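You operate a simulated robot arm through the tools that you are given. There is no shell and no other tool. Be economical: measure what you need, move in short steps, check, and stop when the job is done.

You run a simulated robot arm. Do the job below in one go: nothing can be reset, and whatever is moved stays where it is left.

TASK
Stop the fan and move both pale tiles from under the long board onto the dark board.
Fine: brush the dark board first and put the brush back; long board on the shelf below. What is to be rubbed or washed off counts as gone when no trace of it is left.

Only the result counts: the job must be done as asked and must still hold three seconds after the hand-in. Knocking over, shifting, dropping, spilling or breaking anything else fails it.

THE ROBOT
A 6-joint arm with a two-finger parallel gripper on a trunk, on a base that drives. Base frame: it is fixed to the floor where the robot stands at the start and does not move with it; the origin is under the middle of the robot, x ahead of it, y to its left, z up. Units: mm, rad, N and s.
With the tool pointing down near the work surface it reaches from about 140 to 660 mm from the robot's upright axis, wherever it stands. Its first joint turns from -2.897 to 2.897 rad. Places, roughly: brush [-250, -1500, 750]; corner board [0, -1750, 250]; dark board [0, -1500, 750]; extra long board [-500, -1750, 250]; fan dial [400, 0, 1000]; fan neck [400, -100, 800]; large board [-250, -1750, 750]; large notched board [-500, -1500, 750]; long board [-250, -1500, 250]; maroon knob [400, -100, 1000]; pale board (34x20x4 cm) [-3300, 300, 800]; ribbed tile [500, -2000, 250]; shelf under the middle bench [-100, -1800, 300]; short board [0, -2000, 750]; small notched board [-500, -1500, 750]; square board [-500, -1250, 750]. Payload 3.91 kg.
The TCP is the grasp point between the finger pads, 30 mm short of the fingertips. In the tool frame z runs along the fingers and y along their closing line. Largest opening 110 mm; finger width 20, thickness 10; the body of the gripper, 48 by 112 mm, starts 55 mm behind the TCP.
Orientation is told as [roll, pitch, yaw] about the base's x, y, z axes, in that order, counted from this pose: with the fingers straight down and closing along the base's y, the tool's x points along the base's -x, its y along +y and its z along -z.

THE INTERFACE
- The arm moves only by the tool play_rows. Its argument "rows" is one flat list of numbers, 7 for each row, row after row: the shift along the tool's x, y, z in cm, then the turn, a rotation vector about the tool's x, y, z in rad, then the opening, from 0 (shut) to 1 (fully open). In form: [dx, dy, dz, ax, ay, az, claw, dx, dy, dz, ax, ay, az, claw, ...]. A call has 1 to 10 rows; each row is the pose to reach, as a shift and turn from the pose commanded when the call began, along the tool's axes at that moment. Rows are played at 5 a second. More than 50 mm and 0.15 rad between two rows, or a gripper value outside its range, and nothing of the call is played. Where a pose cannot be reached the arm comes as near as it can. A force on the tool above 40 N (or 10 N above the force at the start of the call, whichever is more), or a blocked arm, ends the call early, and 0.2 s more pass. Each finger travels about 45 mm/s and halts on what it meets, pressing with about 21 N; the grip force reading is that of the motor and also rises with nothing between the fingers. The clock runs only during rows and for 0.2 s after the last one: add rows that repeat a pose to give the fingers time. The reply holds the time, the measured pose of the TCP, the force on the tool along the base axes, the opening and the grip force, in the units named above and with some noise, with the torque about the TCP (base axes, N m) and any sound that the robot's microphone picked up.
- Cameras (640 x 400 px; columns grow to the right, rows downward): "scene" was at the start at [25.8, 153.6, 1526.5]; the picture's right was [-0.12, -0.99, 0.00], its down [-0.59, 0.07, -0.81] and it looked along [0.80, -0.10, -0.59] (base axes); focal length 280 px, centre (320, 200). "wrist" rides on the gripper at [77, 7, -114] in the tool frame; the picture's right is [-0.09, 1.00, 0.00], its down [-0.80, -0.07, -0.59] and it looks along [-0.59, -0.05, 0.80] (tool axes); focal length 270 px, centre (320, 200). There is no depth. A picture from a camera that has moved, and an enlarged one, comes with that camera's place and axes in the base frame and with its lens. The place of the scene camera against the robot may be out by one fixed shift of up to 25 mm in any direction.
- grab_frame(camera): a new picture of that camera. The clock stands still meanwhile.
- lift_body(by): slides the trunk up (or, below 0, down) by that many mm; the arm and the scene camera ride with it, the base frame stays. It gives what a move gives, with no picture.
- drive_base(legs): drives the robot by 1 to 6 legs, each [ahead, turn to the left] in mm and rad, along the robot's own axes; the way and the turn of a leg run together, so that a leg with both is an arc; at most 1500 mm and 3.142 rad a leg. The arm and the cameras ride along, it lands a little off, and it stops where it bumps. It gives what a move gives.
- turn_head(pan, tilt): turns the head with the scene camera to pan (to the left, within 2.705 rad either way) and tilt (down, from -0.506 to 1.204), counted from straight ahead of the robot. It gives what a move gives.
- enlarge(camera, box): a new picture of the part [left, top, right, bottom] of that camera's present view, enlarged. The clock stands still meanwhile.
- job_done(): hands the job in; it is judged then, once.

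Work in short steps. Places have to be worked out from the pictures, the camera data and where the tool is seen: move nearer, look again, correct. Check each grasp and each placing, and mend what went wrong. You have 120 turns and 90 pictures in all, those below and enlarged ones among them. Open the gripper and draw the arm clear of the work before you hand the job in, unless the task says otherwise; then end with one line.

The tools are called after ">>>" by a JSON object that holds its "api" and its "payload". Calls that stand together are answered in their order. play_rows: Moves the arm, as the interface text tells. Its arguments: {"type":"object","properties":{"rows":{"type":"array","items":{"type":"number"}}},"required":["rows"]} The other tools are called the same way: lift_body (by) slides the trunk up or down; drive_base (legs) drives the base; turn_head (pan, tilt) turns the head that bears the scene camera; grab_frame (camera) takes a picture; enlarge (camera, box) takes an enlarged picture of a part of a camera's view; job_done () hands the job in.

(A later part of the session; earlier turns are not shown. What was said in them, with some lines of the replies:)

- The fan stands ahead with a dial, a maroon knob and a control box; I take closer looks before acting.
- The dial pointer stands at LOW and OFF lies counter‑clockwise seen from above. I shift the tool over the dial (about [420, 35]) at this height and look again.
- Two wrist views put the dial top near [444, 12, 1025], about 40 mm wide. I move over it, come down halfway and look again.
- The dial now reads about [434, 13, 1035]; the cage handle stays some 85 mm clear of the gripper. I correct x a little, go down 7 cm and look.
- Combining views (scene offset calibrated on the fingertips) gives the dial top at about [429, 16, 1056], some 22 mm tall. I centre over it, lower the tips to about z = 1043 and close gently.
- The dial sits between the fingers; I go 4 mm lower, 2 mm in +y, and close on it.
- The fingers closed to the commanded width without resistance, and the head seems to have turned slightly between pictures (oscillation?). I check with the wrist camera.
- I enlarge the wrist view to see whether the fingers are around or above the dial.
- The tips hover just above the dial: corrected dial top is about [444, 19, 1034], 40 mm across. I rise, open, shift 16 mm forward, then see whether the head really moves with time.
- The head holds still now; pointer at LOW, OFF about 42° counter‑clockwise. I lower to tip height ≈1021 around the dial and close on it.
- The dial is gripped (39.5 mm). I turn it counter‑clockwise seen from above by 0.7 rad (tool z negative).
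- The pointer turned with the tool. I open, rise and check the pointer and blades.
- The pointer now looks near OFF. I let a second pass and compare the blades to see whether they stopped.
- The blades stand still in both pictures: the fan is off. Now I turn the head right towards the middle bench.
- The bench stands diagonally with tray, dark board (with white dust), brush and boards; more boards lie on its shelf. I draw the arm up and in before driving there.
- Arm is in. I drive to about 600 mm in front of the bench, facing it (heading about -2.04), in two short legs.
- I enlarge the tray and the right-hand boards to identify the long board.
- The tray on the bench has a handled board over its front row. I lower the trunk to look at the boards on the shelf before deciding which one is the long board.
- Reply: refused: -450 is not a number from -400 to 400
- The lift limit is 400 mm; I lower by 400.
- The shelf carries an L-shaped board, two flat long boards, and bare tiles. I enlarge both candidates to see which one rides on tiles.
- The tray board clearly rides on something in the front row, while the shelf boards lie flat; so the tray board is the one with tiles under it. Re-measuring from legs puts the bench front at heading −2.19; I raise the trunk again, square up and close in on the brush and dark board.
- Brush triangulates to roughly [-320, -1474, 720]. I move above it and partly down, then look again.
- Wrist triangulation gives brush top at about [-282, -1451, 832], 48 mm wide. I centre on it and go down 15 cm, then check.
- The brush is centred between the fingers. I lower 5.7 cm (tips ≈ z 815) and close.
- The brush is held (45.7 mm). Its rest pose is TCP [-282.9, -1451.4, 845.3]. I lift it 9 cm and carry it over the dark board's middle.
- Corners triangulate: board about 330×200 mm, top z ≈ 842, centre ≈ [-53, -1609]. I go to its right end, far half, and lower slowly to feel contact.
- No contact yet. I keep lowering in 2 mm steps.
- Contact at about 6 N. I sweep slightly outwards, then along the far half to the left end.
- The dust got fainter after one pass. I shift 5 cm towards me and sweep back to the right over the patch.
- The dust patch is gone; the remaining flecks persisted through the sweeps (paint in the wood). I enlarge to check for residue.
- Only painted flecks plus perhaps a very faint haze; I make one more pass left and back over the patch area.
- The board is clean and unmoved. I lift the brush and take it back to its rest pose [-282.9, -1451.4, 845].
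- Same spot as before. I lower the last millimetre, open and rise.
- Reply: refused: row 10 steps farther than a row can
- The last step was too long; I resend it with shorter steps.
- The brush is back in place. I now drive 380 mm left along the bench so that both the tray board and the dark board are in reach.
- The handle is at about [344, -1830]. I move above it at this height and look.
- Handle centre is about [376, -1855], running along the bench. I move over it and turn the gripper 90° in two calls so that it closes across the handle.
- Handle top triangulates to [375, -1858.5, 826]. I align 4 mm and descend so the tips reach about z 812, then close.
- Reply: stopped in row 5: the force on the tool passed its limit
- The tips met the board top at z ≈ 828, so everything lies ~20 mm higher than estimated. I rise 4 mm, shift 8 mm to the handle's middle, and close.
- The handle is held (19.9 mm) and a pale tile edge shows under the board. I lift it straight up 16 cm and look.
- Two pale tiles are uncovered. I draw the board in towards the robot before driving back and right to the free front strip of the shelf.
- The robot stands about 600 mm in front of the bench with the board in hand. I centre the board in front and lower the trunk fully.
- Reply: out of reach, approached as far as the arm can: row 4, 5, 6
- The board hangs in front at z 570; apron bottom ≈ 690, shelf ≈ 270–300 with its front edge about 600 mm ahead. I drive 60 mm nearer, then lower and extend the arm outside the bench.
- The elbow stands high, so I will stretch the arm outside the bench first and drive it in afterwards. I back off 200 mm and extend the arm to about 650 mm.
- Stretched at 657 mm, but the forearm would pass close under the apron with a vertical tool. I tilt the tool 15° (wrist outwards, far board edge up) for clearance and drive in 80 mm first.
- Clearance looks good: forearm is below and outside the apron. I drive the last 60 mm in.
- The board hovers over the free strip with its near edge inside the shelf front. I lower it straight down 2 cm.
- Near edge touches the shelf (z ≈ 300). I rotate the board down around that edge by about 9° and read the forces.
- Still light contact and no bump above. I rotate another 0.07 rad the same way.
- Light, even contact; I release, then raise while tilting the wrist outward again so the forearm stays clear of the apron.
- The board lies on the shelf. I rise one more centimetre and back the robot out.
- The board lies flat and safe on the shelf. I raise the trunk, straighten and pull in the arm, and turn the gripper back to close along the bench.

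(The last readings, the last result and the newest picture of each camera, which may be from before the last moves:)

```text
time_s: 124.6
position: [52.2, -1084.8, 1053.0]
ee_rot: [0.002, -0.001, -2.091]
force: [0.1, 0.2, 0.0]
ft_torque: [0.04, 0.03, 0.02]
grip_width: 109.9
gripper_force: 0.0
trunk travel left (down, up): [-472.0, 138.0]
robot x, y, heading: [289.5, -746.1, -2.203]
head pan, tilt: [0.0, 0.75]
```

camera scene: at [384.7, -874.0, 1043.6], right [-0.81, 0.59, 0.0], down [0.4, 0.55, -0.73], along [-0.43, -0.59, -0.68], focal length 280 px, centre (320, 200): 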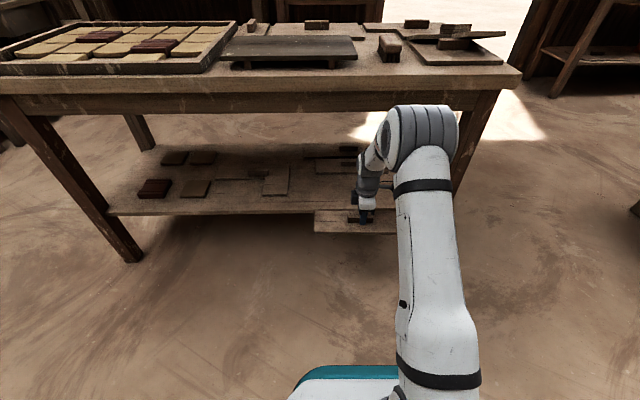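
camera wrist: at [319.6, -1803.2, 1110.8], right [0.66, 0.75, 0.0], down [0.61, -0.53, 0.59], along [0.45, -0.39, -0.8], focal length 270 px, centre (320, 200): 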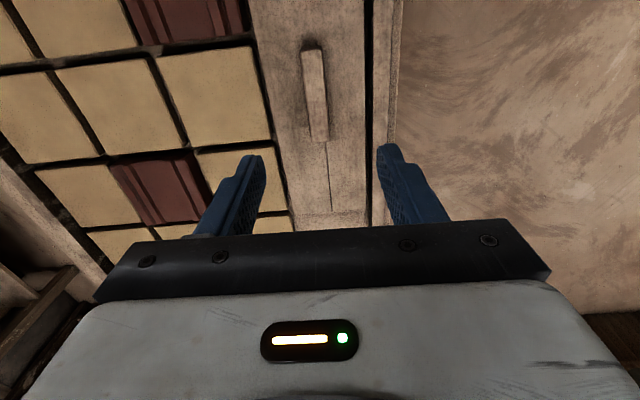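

Now I drive back to the tray position (about [358, -1369]).

>>> {"api": "drive_base", "payload": {"legs": [[0, 1.57], [426, 0], [0, -1.555], [450, 0]]}}

>>> {"api": "turn_head", "payload": {"pan": 0.1, "tilt": 1.0}}

>>> {"api": "grab_frame", "payload": {"camera": "scene"}}

>>> {"api": "grab_frame", "payload": {"camera": "wrist"}}

```text
time_s: 137.1
position: [150.8, -1711.0, 1052.8]
ee_rot: [0.001, 0.003, -2.069]
force: [-0.4, -0.7, 0.3]
ft_torque: [-0.03, -0.02, 0.01]
grip_width: 110.1
gripper_force: 0.0
trunk travel left (down, up): [-472.0, 138.0]
robot x, y, heading: [384.8, -1362.3, -2.189]
head pan, tilt: [0.0, 0.75]
```

```text
time_s: 137.9
position: [149.5, -1711.0, 1053.0]
ee_rot: [0.002, -0.001, -2.069]
force: [-1.6, 0.7, -0.4]
ft_torque: [0.0, 0.02, 0.02]
grip_width: 109.9
gripper_force: 0.1
trunk travel left (down, up): [-472.0, 138.0]
robot x, y, heading: [380.3, -1363.9, -2.19]
head pan, tilt: [0.099, 1.0]
```

```text
23 pictures are left
camera scene: at [528.5, -1439.7, 1494.6], right [-0.87, 0.5, 0.0], down [0.42, 0.73, -0.54], along [-0.27, -0.47, -0.84], focal length 280 px, centre (320, 200)
```

scene: 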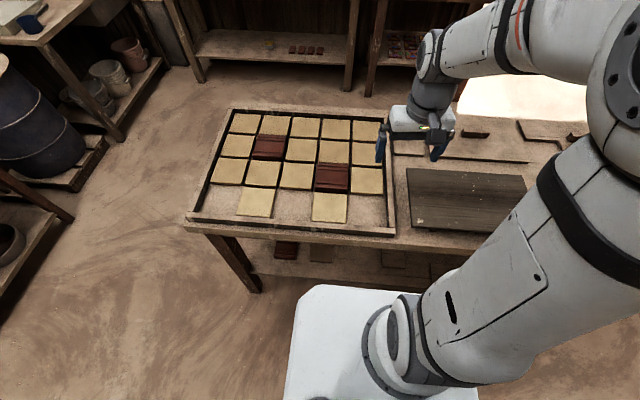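

```text
22 pictures are left
camera wrist: at [194.6, -1645.6, 1167.6], right [0.83, -0.55, 0.0], down [-0.45, -0.67, 0.59], along [-0.33, -0.5, -0.8], focal length 270 px, centre (320, 200)
```

wrist: 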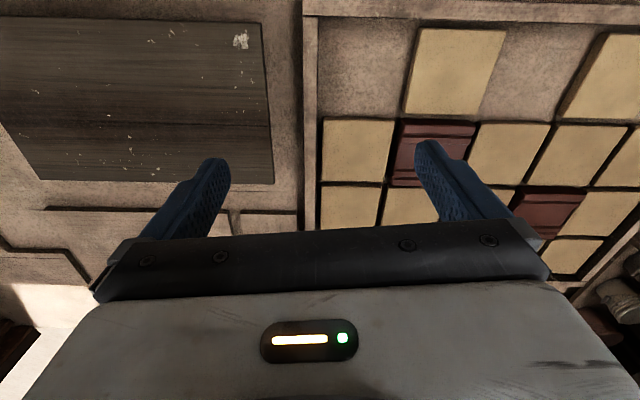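

Two pale tiles lie in the front row with free slots beside them. I move above the right one ([292, -1795]) and align the yaw to the bench.

>>> {"api": "play_rows", "payload": {"rows": [-0.1, 3.5, 2, 0, 0, 0.04, 1, -0.2, 7, 4, 0, 0, 0.08, 1, -0.3, 10.5, 6, 0, 0, 0.12, 1, -0.45, 14, 8, 0, 0, 0.132, 1, -0.56, 16.5, 10, 0, 0, 0.132, 1, -0.56, 16.5, 10, 0, 0, 0.132, 1]}}

>>> {"api": "grab_frame", "payload": {"camera": "wrist"}}

```text
time_s: 139.3
position: [291.3, -1794.0, 952.7]
ee_rot: [0.001, -0.001, -2.2]
force: [0.0, -0.7, -0.7]
ft_torque: [-0.01, 0.03, 0.01]
grip_width: 110.2
gripper_force: 0.0
trunk travel left (down, up): [-472.0, 138.0]
robot x, y, heading: [380.7, -1366.2, -2.191]
head pan, tilt: [0.099, 1.0]
```

```text
21 pictures are left
camera wrist: at [345.2, -1735.9, 1068.0], right [0.75, -0.66, 0.0], down [-0.53, -0.61, 0.59], along [-0.39, -0.45, -0.8], focal length 270 px, centre (320, 200)
```

wrist: 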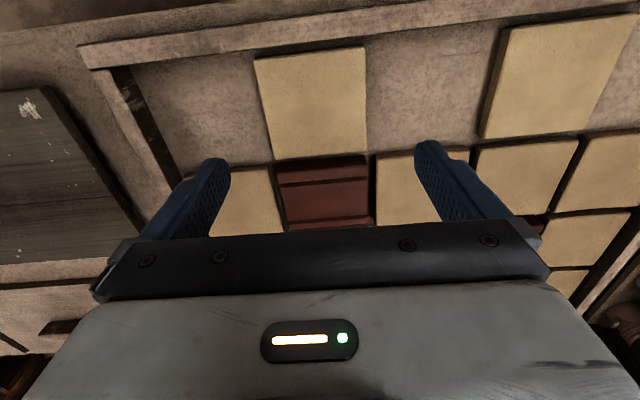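

Tile centre ≈ [290, -1790, 819], about 95 mm wide (opening 110). I shift 4–5 mm right and descend to just above it for a check.

>>> {"api": "play_rows", "payload": {"rows": [0.1, -0.3, 4, 0, 0, 0, 1, 0.1, -0.45, 7.5, 0, 0, 0, 1, 0.1, -0.45, 8.8, 0, 0, 0, 1, 0.1, -0.45, 8.8, 0, 0, 0, 1]}}

>>> {"api": "grab_frame", "payload": {"camera": "wrist"}}

>>> {"api": "enlarge", "payload": {"camera": "scene", "box": [270, 160, 400, 250]}}

```text
time_s: 140.3
position: [290.2, -1789.9, 865.6]
ee_rot: [0.002, -0.002, -2.2]
force: [-0.6, -0.1, 0.5]
ft_torque: [-0.02, -0.02, 0.02]
grip_width: 110.0
gripper_force: 0.1
trunk travel left (down, up): [-472.0, 138.0]
robot x, y, heading: [383.7, -1363.9, -2.19]
head pan, tilt: [0.099, 1.0]
```

```text
20 pictures are left
camera wrist: at [342.7, -1732.1, 980.0], right [0.75, -0.66, 0.0], down [-0.53, -0.61, 0.59], along [-0.39, -0.45, -0.8], focal length 270 px, centre (320, 200)
```

wrist: 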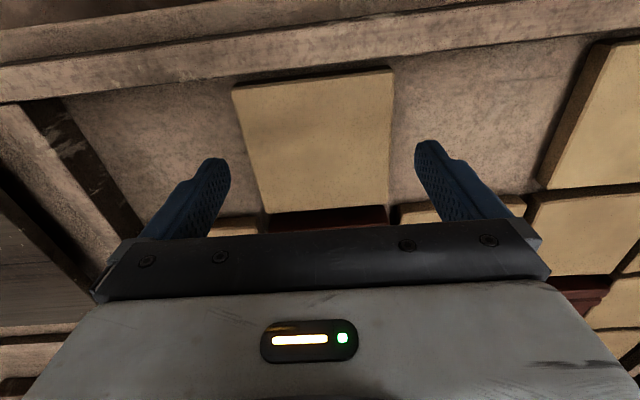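

```text
4.44 times, centred on (335, 205) of scene
camera zoom: at [528.6, -1439.8, 1494.5], right [-0.87, 0.5, 0.0], down [0.42, 0.73, -0.54], along [-0.27, -0.47, -0.84], focal length 1244 px, centre (253, 178)
```

zoom: 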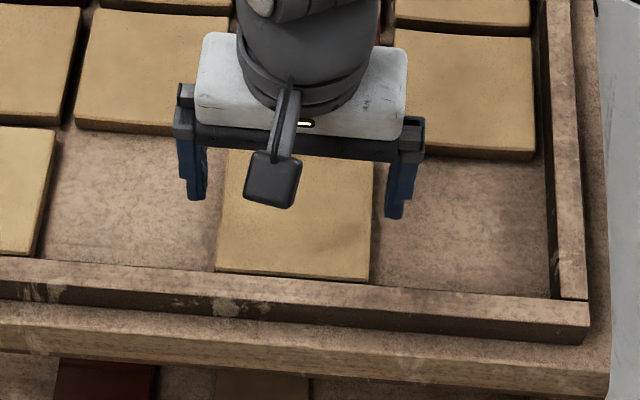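

Alignment is good (2 mm). I lower so the tips go beside the tile and close on it.

>>> {"api": "play_rows", "payload": {"rows": [0, -0.2, 1.2, 0, 0, 0, 1, 0, -0.2, 2, 0, 0, 0, 1, 0, -0.2, 2.7, 0, 0, 0, 1, 0, -0.2, 2.7, 0, 0, 0, 0.88, 0, -0.2, 2.7, 0, 0, 0, 0.75, 0, -0.2, 2.7, 0, 0, 0, 0.75]}}

```text
time_s: 141.7
position: [288.7, -1789.5, 838.1]
ee_rot: [0.002, 0.001, -2.198]
force: [0.0, -0.2, -0.3]
ft_torque: [-0.1, 0.0, 0.04]
grip_width: 95.6
gripper_force: 21.6
trunk travel left (down, up): [-472.0, 138.0]
robot x, y, heading: [378.2, -1364.3, -2.191]
head pan, tilt: [0.099, 1.0]
```

Tile gripped (95.6 mm). I lift it 9 cm and carry it towards the dark board.

>>> {"api": "play_rows", "payload": {"rows": [0, 0, -2, 0, 0, 0, 0.75, 0, 0, -5, 0, 0, 0, 0.75, 0, 0, -9, 0, 0, 0, 0.75, -0.6, -4.6, -9, 0, 0, 0, 0.75, -1.1, -9.2, -9, 0, 0, 0, 0.75, -1.7, -13.8, -9, 0, 0, 0, 0.75, -2.3, -18.4, -9, 0, 0, 0, 0.75, -2.9, -23, -9, 0, 0, 0, 0.75, -3.4, -27.6, -9, 0, 0, 0, 0.75, -4, -32.2, -9, 0, 0, 0, 0.75]}}

>>> {"api": "play_rows", "payload": {"rows": [-0.6, -4.4, 0, 0, 0, 0, 0.75, -1.2, -8.6, 0, 0, 0, 0, 0.75, -1.5, -12, 0, 0, 0, 0, 0.75, -1.5, -12, 0, 0, 0, 0, 0.75]}}

>>> {"api": "grab_frame", "payload": {"camera": "scene"}}

>>> {"api": "grab_frame", "payload": {"camera": "wrist"}}

```text
time_s: 143.9
position: [2.0, -1631.7, 927.9]
ee_rot: [0.001, 0.002, -2.2]
force: [0.5, 0.5, -2.5]
ft_torque: [-0.02, -0.01, -0.02]
grip_width: 95.6
gripper_force: 20.2
trunk travel left (down, up): [-472.0, 138.0]
robot x, y, heading: [384.4, -1364.8, -2.19]
head pan, tilt: [0.099, 1.0]
```

```text
time_s: 144.9
position: [-102.9, -1571.3, 927.7]
ee_rot: [0.003, 0.002, -2.198]
force: [0.3, -0.1, -1.9]
ft_torque: [0.01, -0.03, 0.02]
grip_width: 95.8
gripper_force: 20.4
trunk travel left (down, up): [-472.0, 138.0]
robot x, y, heading: [387.0, -1362.1, -2.188]
head pan, tilt: [0.099, 1.0]
```

```text
18 pictures are left
camera scene: at [528.1, -1439.6, 1494.6], right [-0.87, 0.5, 0.0], down [0.42, 0.73, -0.54], along [-0.27, -0.47, -0.84], focal length 280 px, centre (320, 200)
```

scene: 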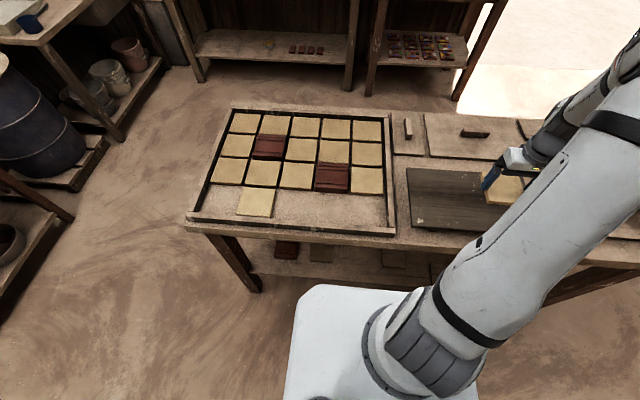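

```text
17 pictures are left
camera wrist: at [-51.0, -1513.6, 1042.7], right [0.75, -0.66, 0.0], down [-0.53, -0.61, 0.59], along [-0.39, -0.45, -0.8], focal length 270 px, centre (320, 200)
```

wrist: 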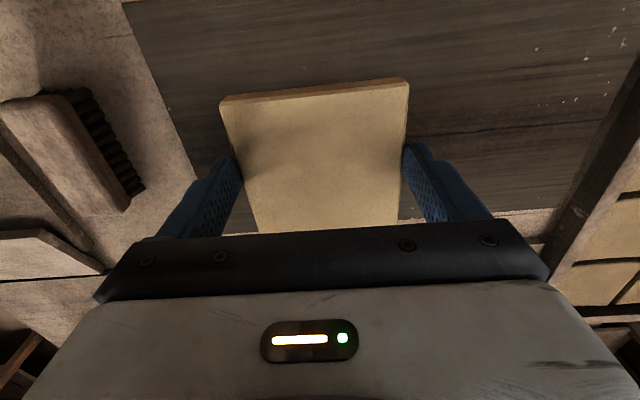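

The tile hangs well inside the board's outline. I lower to just above, then in small steps until contact.

>>> {"api": "play_rows", "payload": {"rows": [0, 0, 2.5, 0, 0, 0, 0.75, 0, 0, 4, 0, 0, 0, 0.75, 0, 0, 4.4, 0, 0, 0, 0.75, 0, 0, 4.7, 0, 0, 0, 0.75, 0, 0, 5.0, 0, 0, 0, 0.75, 0, 0, 5.2, 0, 0, 0, 0.75]}}

```text
time_s: 146.3
position: [-102.0, -1573.4, 876.6]
ee_rot: [0.003, 0.002, -2.199]
force: [-0.2, 0.3, -2.4]
ft_torque: [0.01, -0.03, 0.05]
grip_width: 95.8
gripper_force: 21.5
trunk travel left (down, up): [-472.0, 138.0]
robot x, y, heading: [382.1, -1367.1, -2.192]
head pan, tilt: [0.099, 1.0]
```

No contact yet at 876.6; I continue in 2 mm steps.

>>> {"api": "play_rows", "payload": {"rows": [0, 0, 0.2, 0, 0, 0, 0.75, 0, 0, 0.4, 0, 0, 0, 0.75, 0, 0, 0.6, 0, 0, 0, 0.75]}}

```text
time_s: 147.1
position: [-102.4, -1572.8, 871.6]
ee_rot: [-0.002, -0.002, -2.2]
force: [0.0, -1.4, 16.3]
ft_torque: [-0.06, 0.02, 0.43]
grip_width: 96.3
gripper_force: 21.1
trunk travel left (down, up): [-472.0, 138.0]
robot x, y, heading: [382.3, -1362.3, -2.189]
head pan, tilt: [0.099, 1.0]
```

Contact (16 N). I ease up 2 mm, open, and rise.

>>> {"api": "play_rows", "payload": {"rows": [0, 0, -0.2, 0, 0, 0, 0.75, 0, 0, -0.2, 0, 0, 0, 0.9, 0, 0, -0.2, 0, 0, 0, 1, 0, 0, -0.2, 0, 0, 0, 1, 0, 0, -2, 0, 0, 0, 1, 0, 0, -5.5, 0, 0, 0, 1, 0, 0, -9.5, 0, 0, 0, 1, 0, 0, -9.5, 0, 0, 0, 1]}}

>>> {"api": "grab_frame", "payload": {"camera": "wrist"}}

```text
time_s: 148.9
position: [-103.0, -1574.7, 963.9]
ee_rot: [0.004, 0.002, -2.199]
force: [0.2, -0.7, 0.5]
ft_torque: [-0.01, 0.0, -0.01]
grip_width: 110.1
gripper_force: 0.1
trunk travel left (down, up): [-472.0, 138.0]
robot x, y, heading: [383.9, -1371.2, -2.188]
head pan, tilt: [0.099, 1.0]
```

```text
16 pictures are left
camera wrist: at [-49.9, -1515.6, 1079.2], right [0.75, -0.66, 0.0], down [-0.53, -0.61, 0.59], along [-0.39, -0.45, -0.8], focal length 270 px, centre (320, 200)
```

wrist: 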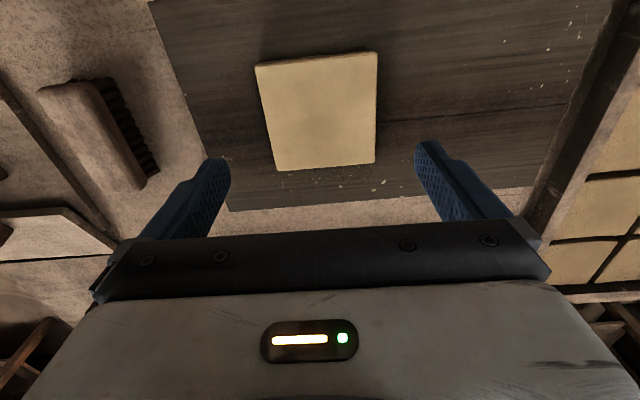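

Tile 1 rests flat on the board. I go to the second tile (≈[459, -1911]) at this height.

>>> {"api": "play_rows", "payload": {"rows": [0.4, 4.6, 0, 0, 0, 0, 1, 0.8, 9.2, 0, 0, 0, 0, 1, 1.2, 13.8, 0, 0, 0, 0, 1, 1.6, 18.4, 0, 0, 0, 0, 1, 2, 23, 0, 0, 0, 0, 1, 2.4, 27.6, 0, 0, 0, 0, 1, 2.8, 32.2, 0, 0, 0, 0, 1, 3.2, 36.8, 0, 0, 0, 0, 1, 3.6, 41.4, 0, 0, 0, 0, 1, 4, 46, 0, 0, 0, 0, 1]}}

>>> {"api": "play_rows", "payload": {"rows": [0.4, 4.6, 0, 0, 0, 0, 1, 0.8, 9.2, 0, 0, 0, 0, 1, 1.2, 13.8, 0, 0, 0, 0, 1, 1.8, 18, 0, 0, 0, 0, 1, 1.9, 19.2, 1, 0, 0, 0, 1, 1.9, 19.2, 1, 0, 0, 0, 1]}}

>>> {"api": "grab_frame", "payload": {"camera": "wrist"}}

```text
time_s: 151.1
position: [294.1, -1811.6, 964.1]
ee_rot: [0.001, 0.002, -2.198]
force: [0.3, -0.5, 0.8]
ft_torque: [0.01, 0.0, 0.02]
grip_width: 110.3
gripper_force: 0.1
trunk travel left (down, up): [-472.0, 138.0]
robot x, y, heading: [381.9, -1365.9, -2.194]
head pan, tilt: [0.099, 1.0]
```

```text
time_s: 152.5
position: [461.0, -1909.7, 955.7]
ee_rot: [0.002, 0.003, -2.2]
force: [-0.6, -0.5, -0.7]
ft_torque: [0.02, -0.01, 0.0]
grip_width: 110.0
gripper_force: 0.1
trunk travel left (down, up): [-472.0, 138.0]
robot x, y, heading: [381.7, -1361.1, -2.188]
head pan, tilt: [0.099, 1.0]
```

```text
15 pictures are left
camera wrist: at [512.8, -1851.4, 1069.7], right [0.75, -0.66, 0.0], down [-0.53, -0.61, 0.59], along [-0.39, -0.45, -0.8], focal length 270 px, centre (320, 200)
```

wrist: 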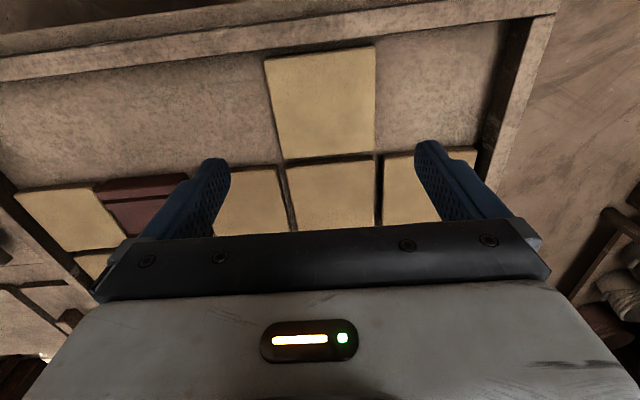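

Second tile is 3 mm to the left of the tool axis. I correct, descend beside it and close.

>>> {"api": "play_rows", "payload": {"rows": [0, 0.3, 4, 0, 0, 0, 1, 0, 0.3, 8, 0, 0, 0, 1, 0, 0.3, 9.5, 0, 0, 0, 1, 0, 0.3, 10.7, 0, 0, 0, 1, 0, 0.3, 11.7, 0, 0, 0, 1, 0, 0.3, 11.7, 0, 0, 0, 0.88, 0, 0.3, 11.7, 0, 0, 0, 0.75, 0, 0.3, 11.7, 0, 0, 0, 0.75]}}

```text
time_s: 154.3
position: [463.5, -1910.8, 838.7]
ee_rot: [0.0, 0.002, -2.2]
force: [0.8, 0.8, 0.0]
ft_torque: [-0.14, -0.02, 0.02]
grip_width: 95.9
gripper_force: 20.7
trunk travel left (down, up): [-472.0, 138.0]
robot x, y, heading: [383.3, -1368.3, -2.188]
head pan, tilt: [0.099, 1.0]
```

Second tile gripped (95.9 mm). I lift and carry it to the left part of the dark board (≈[2, -1649]).

>>> {"api": "play_rows", "payload": {"rows": [0, 0, -2, 0, 0, 0, 0.75, 0, 0, -5, 0, 0, 0, 0.75, 0, 0, -9, 0, 0, 0, 0.75, -0.5, -4.6, -9, 0, 0, 0, 0.75, -1.1, -9.2, -9, 0, 0, 0, 0.75, -1.6, -13.8, -9, 0, 0, 0, 0.75, -2.1, -18.4, -9, 0, 0, 0, 0.75, -2.6, -23, -9, 0, 0, 0, 0.75, -3.1, -27.6, -9, 0, 0, 0, 0.75, -3.6, -32.2, -9, 0, 0, 0, 0.75]}}

>>> {"api": "play_rows", "payload": {"rows": [-0.5, -4.6, 0, 0, 0, 0, 0.75, -1, -9.2, 0, 0, 0, 0, 0.75, -1.6, -13.8, 0, 0, 0, 0, 0.75, -2.2, -18.2, 0, 0, 0, 0, 0.75, -2.4, -20.5, 0, 0, 0, 0, 0.75, -2.4, -20.5, 0, 0, 0, 0, 0.75]}}

>>> {"api": "grab_frame", "payload": {"camera": "wrist"}}

>>> {"api": "enlarge", "payload": {"camera": "scene", "box": [380, 120, 580, 260]}}

```text
time_s: 156.5
position: [179.3, -1748.4, 929.4]
ee_rot: [0.001, 0.002, -2.198]
force: [0.7, 0.4, -2.3]
ft_torque: [-0.01, -0.02, 0.01]
grip_width: 95.9
gripper_force: 20.6
trunk travel left (down, up): [-472.0, 138.0]
robot x, y, heading: [380.6, -1366.2, -2.188]
head pan, tilt: [0.099, 1.0]
```

```text
time_s: 157.9
position: [0.4, -1648.3, 928.4]
ee_rot: [0.002, 0.003, -2.199]
force: [0.6, 0.3, -2.9]
ft_torque: [0.04, 0.01, 0.01]
grip_width: 95.9
gripper_force: 21.1
trunk travel left (down, up): [-472.0, 138.0]
robot x, y, heading: [383.6, -1365.9, -2.188]
head pan, tilt: [0.099, 1.0]
```

```text
14 pictures are left
camera wrist: at [52.6, -1591.0, 1042.8], right [0.75, -0.66, 0.0], down [-0.53, -0.61, 0.59], along [-0.39, -0.45, -0.81], focal length 270 px, centre (320, 200)
```

wrist: 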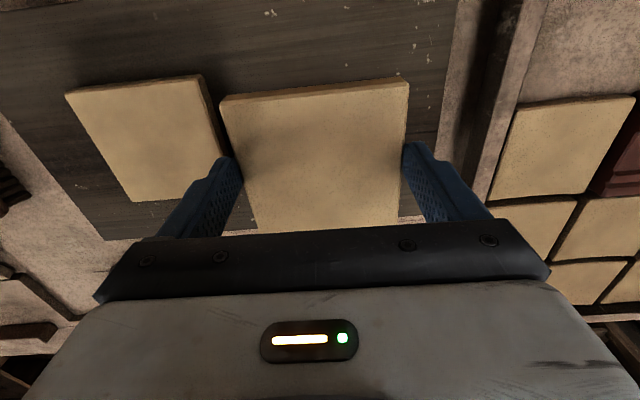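

```text
2.86 times, centred on (480, 190) of scene
camera zoom: at [528.4, -1439.8, 1494.5], right [-0.87, 0.5, 0.0], down [0.42, 0.73, -0.54], along [-0.27, -0.47, -0.84], focal length 800 px, centre (-137, 229)
```

zoom: 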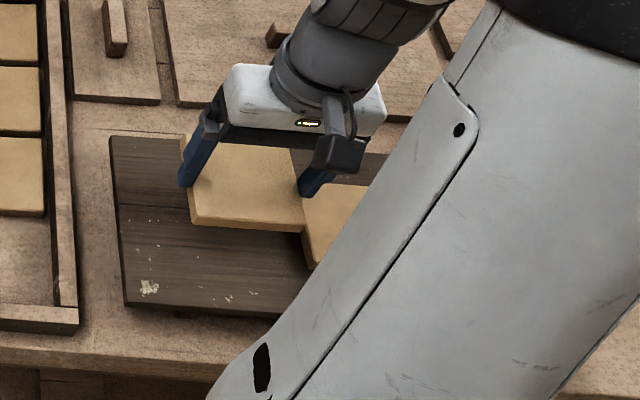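

There is room (about 31 mm between tiles). I lower the tile to contact.

>>> {"api": "play_rows", "payload": {"rows": [0, 0, 2.5, 0, 0, 0, 0.75, 0, 0, 4, 0, 0, 0, 0.75, 0, 0, 5, 0, 0, 0, 0.75, 0, 0, 5.3, 0, 0, 0, 0.75, 0, 0, 5.5, 0, 0, 0, 0.75, 0, 0, 5.65, 0, 0, 0, 0.75]}}

```text
time_s: 159.3
position: [0.8, -1649.0, 872.1]
ee_rot: [-0.001, -0.002, -2.198]
force: [1.3, -0.8, 15.5]
ft_torque: [0.15, -0.17, 0.26]
grip_width: 95.9
gripper_force: 21.1
trunk travel left (down, up): [-472.0, 138.0]
robot x, y, heading: [388.4, -1364.2, -2.191]
head pan, tilt: [0.099, 1.0]
```

Contact again. I ease up 2 mm, open, and rise clear.

>>> {"api": "play_rows", "payload": {"rows": [0, 0, -0.2, 0, 0, 0, 0.75, 0, 0, -0.2, 0, 0, 0, 0.9, 0, 0, -0.2, 0, 0, 0, 1, 0, 0, -0.2, 0, 0, 0, 1, 0, 0, -2, 0, 0, 0, 1, 0, 0, -6, 0, 0, 0, 1, 0, 0, -10, 0, 0, 0, 1, 0, 0, -14, 0, 0, 0, 1, 3.5, 0, -17, 0, 0, 0, 1, 7, 0, -20, 0, 0, 0, 1]}}

>>> {"api": "grab_frame", "payload": {"camera": "wrist"}}

>>> {"api": "grab_frame", "payload": {"camera": "scene"}}

```text
time_s: 161.5
position: [42.7, -1592.9, 1073.2]
ee_rot: [0.003, 0.0, -2.199]
force: [-0.6, 0.4, -0.6]
ft_torque: [0.01, 0.01, 0.0]
grip_width: 110.3
gripper_force: 0.0
trunk travel left (down, up): [-472.0, 138.0]
robot x, y, heading: [383.9, -1364.0, -2.189]
head pan, tilt: [0.099, 1.0]
```

```text
12 pictures are left
camera wrist: at [95.1, -1534.3, 1186.8], right [0.75, -0.66, 0.0], down [-0.53, -0.61, 0.59], along [-0.39, -0.45, -0.8], focal length 270 px, centre (320, 200)
```

wrist: 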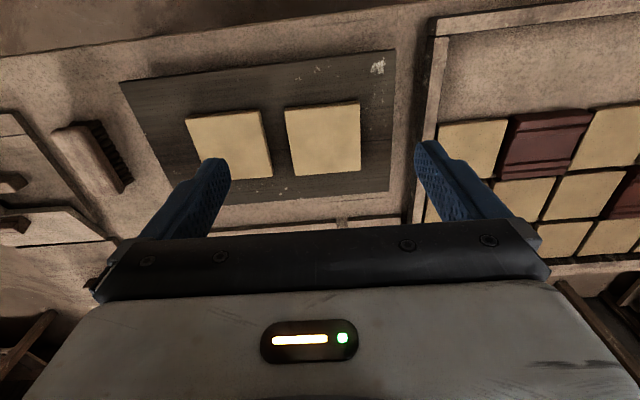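

```text
11 pictures are left
camera scene: at [529.4, -1439.0, 1494.4], right [-0.87, 0.5, 0.0], down [0.42, 0.73, -0.54], along [-0.27, -0.47, -0.84], focal length 280 px, centre (320, 200)
```

scene: 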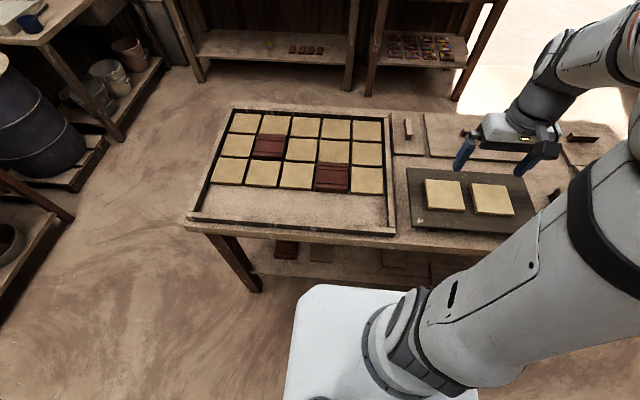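

Both pale tiles lie on the dark board, the tray and brush are untouched, and the long board is on the shelf. I back the robot away from the bench and take a last look at the fan.

>>> {"api": "drive_base", "payload": {"legs": [[-250, 0]]}}

>>> {"api": "turn_head", "payload": {"pan": -2.55, "tilt": 0.4}}

>>> {"api": "grab_frame", "payload": {"camera": "scene"}}

>>> {"api": "play_rows", "payload": {"rows": [0, 0, 0, 0, 0, 0, 1, 0, 0, 0, 0, 0, 0, 1]}}

>>> {"api": "grab_frame", "payload": {"camera": "scene"}}

```text
time_s: 163.3
position: [187.2, -1390.0, 1071.9]
ee_rot: [0.001, -0.001, -2.196]
force: [-0.8, -0.9, 0.1]
ft_torque: [-0.04, -0.05, 0.0]
grip_width: 110.0
gripper_force: 0.1
trunk travel left (down, up): [-472.0, 138.0]
robot x, y, heading: [529.8, -1157.5, -2.188]
head pan, tilt: [0.099, 1.0]
```

```text
time_s: 165.7
position: [186.8, -1391.4, 1071.7]
ee_rot: [0.0, 0.001, -2.197]
force: [0.0, -0.1, -0.6]
ft_torque: [0.0, -0.01, 0.03]
grip_width: 110.0
gripper_force: 0.1
trunk travel left (down, up): [-472.0, 138.0]
robot x, y, heading: [527.5, -1161.5, -2.193]
head pan, tilt: [-2.55, 0.4]
```

```text
10 pictures are left
camera scene: at [711.1, -1082.8, 1544.7], right [1.0, -0.03, 0.0], down [-0.01, -0.39, -0.92], along [0.02, 0.92, -0.39], focal length 280 px, centre (320, 200)
```

scene: 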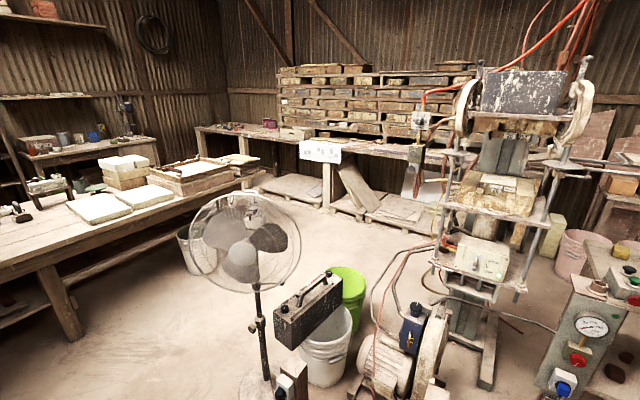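

```text
time_s: 166.3
position: [186.9, -1390.6, 1070.8]
ee_rot: [0.002, 0.001, -2.198]
force: [-0.6, 0.1, 0.6]
ft_torque: [0.01, -0.02, 0.0]
grip_width: 110.1
gripper_force: 0.1
trunk travel left (down, up): [-472.0, 138.0]
robot x, y, heading: [531.3, -1163.6, -2.193]
head pan, tilt: [-2.55, 0.4]
```

```text
9 pictures are left
camera scene: at [711.2, -1082.8, 1544.8], right [1.0, -0.03, 0.0], down [-0.01, -0.39, -0.92], along [0.03, 0.92, -0.39], focal length 280 px, centre (320, 200)
```

scene: 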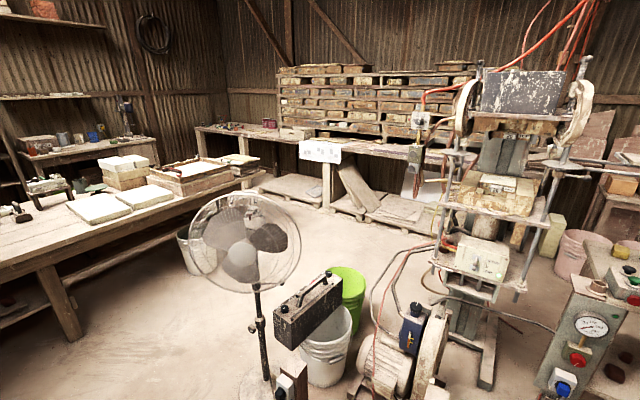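

The fan blades are in the same position in both pictures, so it is off. The gripper is open and clear of the work, so I hand in.

>>> {"api": "job_done", "payload": {}}

```text
The job is handed in.
```

The fan is off and both pale tiles are on the dark board. I brushed the dark board clean of dust first (only paint flecks in the wood remain) and put the brush back within a few millimetres of its old spot. Two boards could be meant by "long board". I took it to be the one in the tray, the only board with tiles under it, and it now lies on the shelf below.
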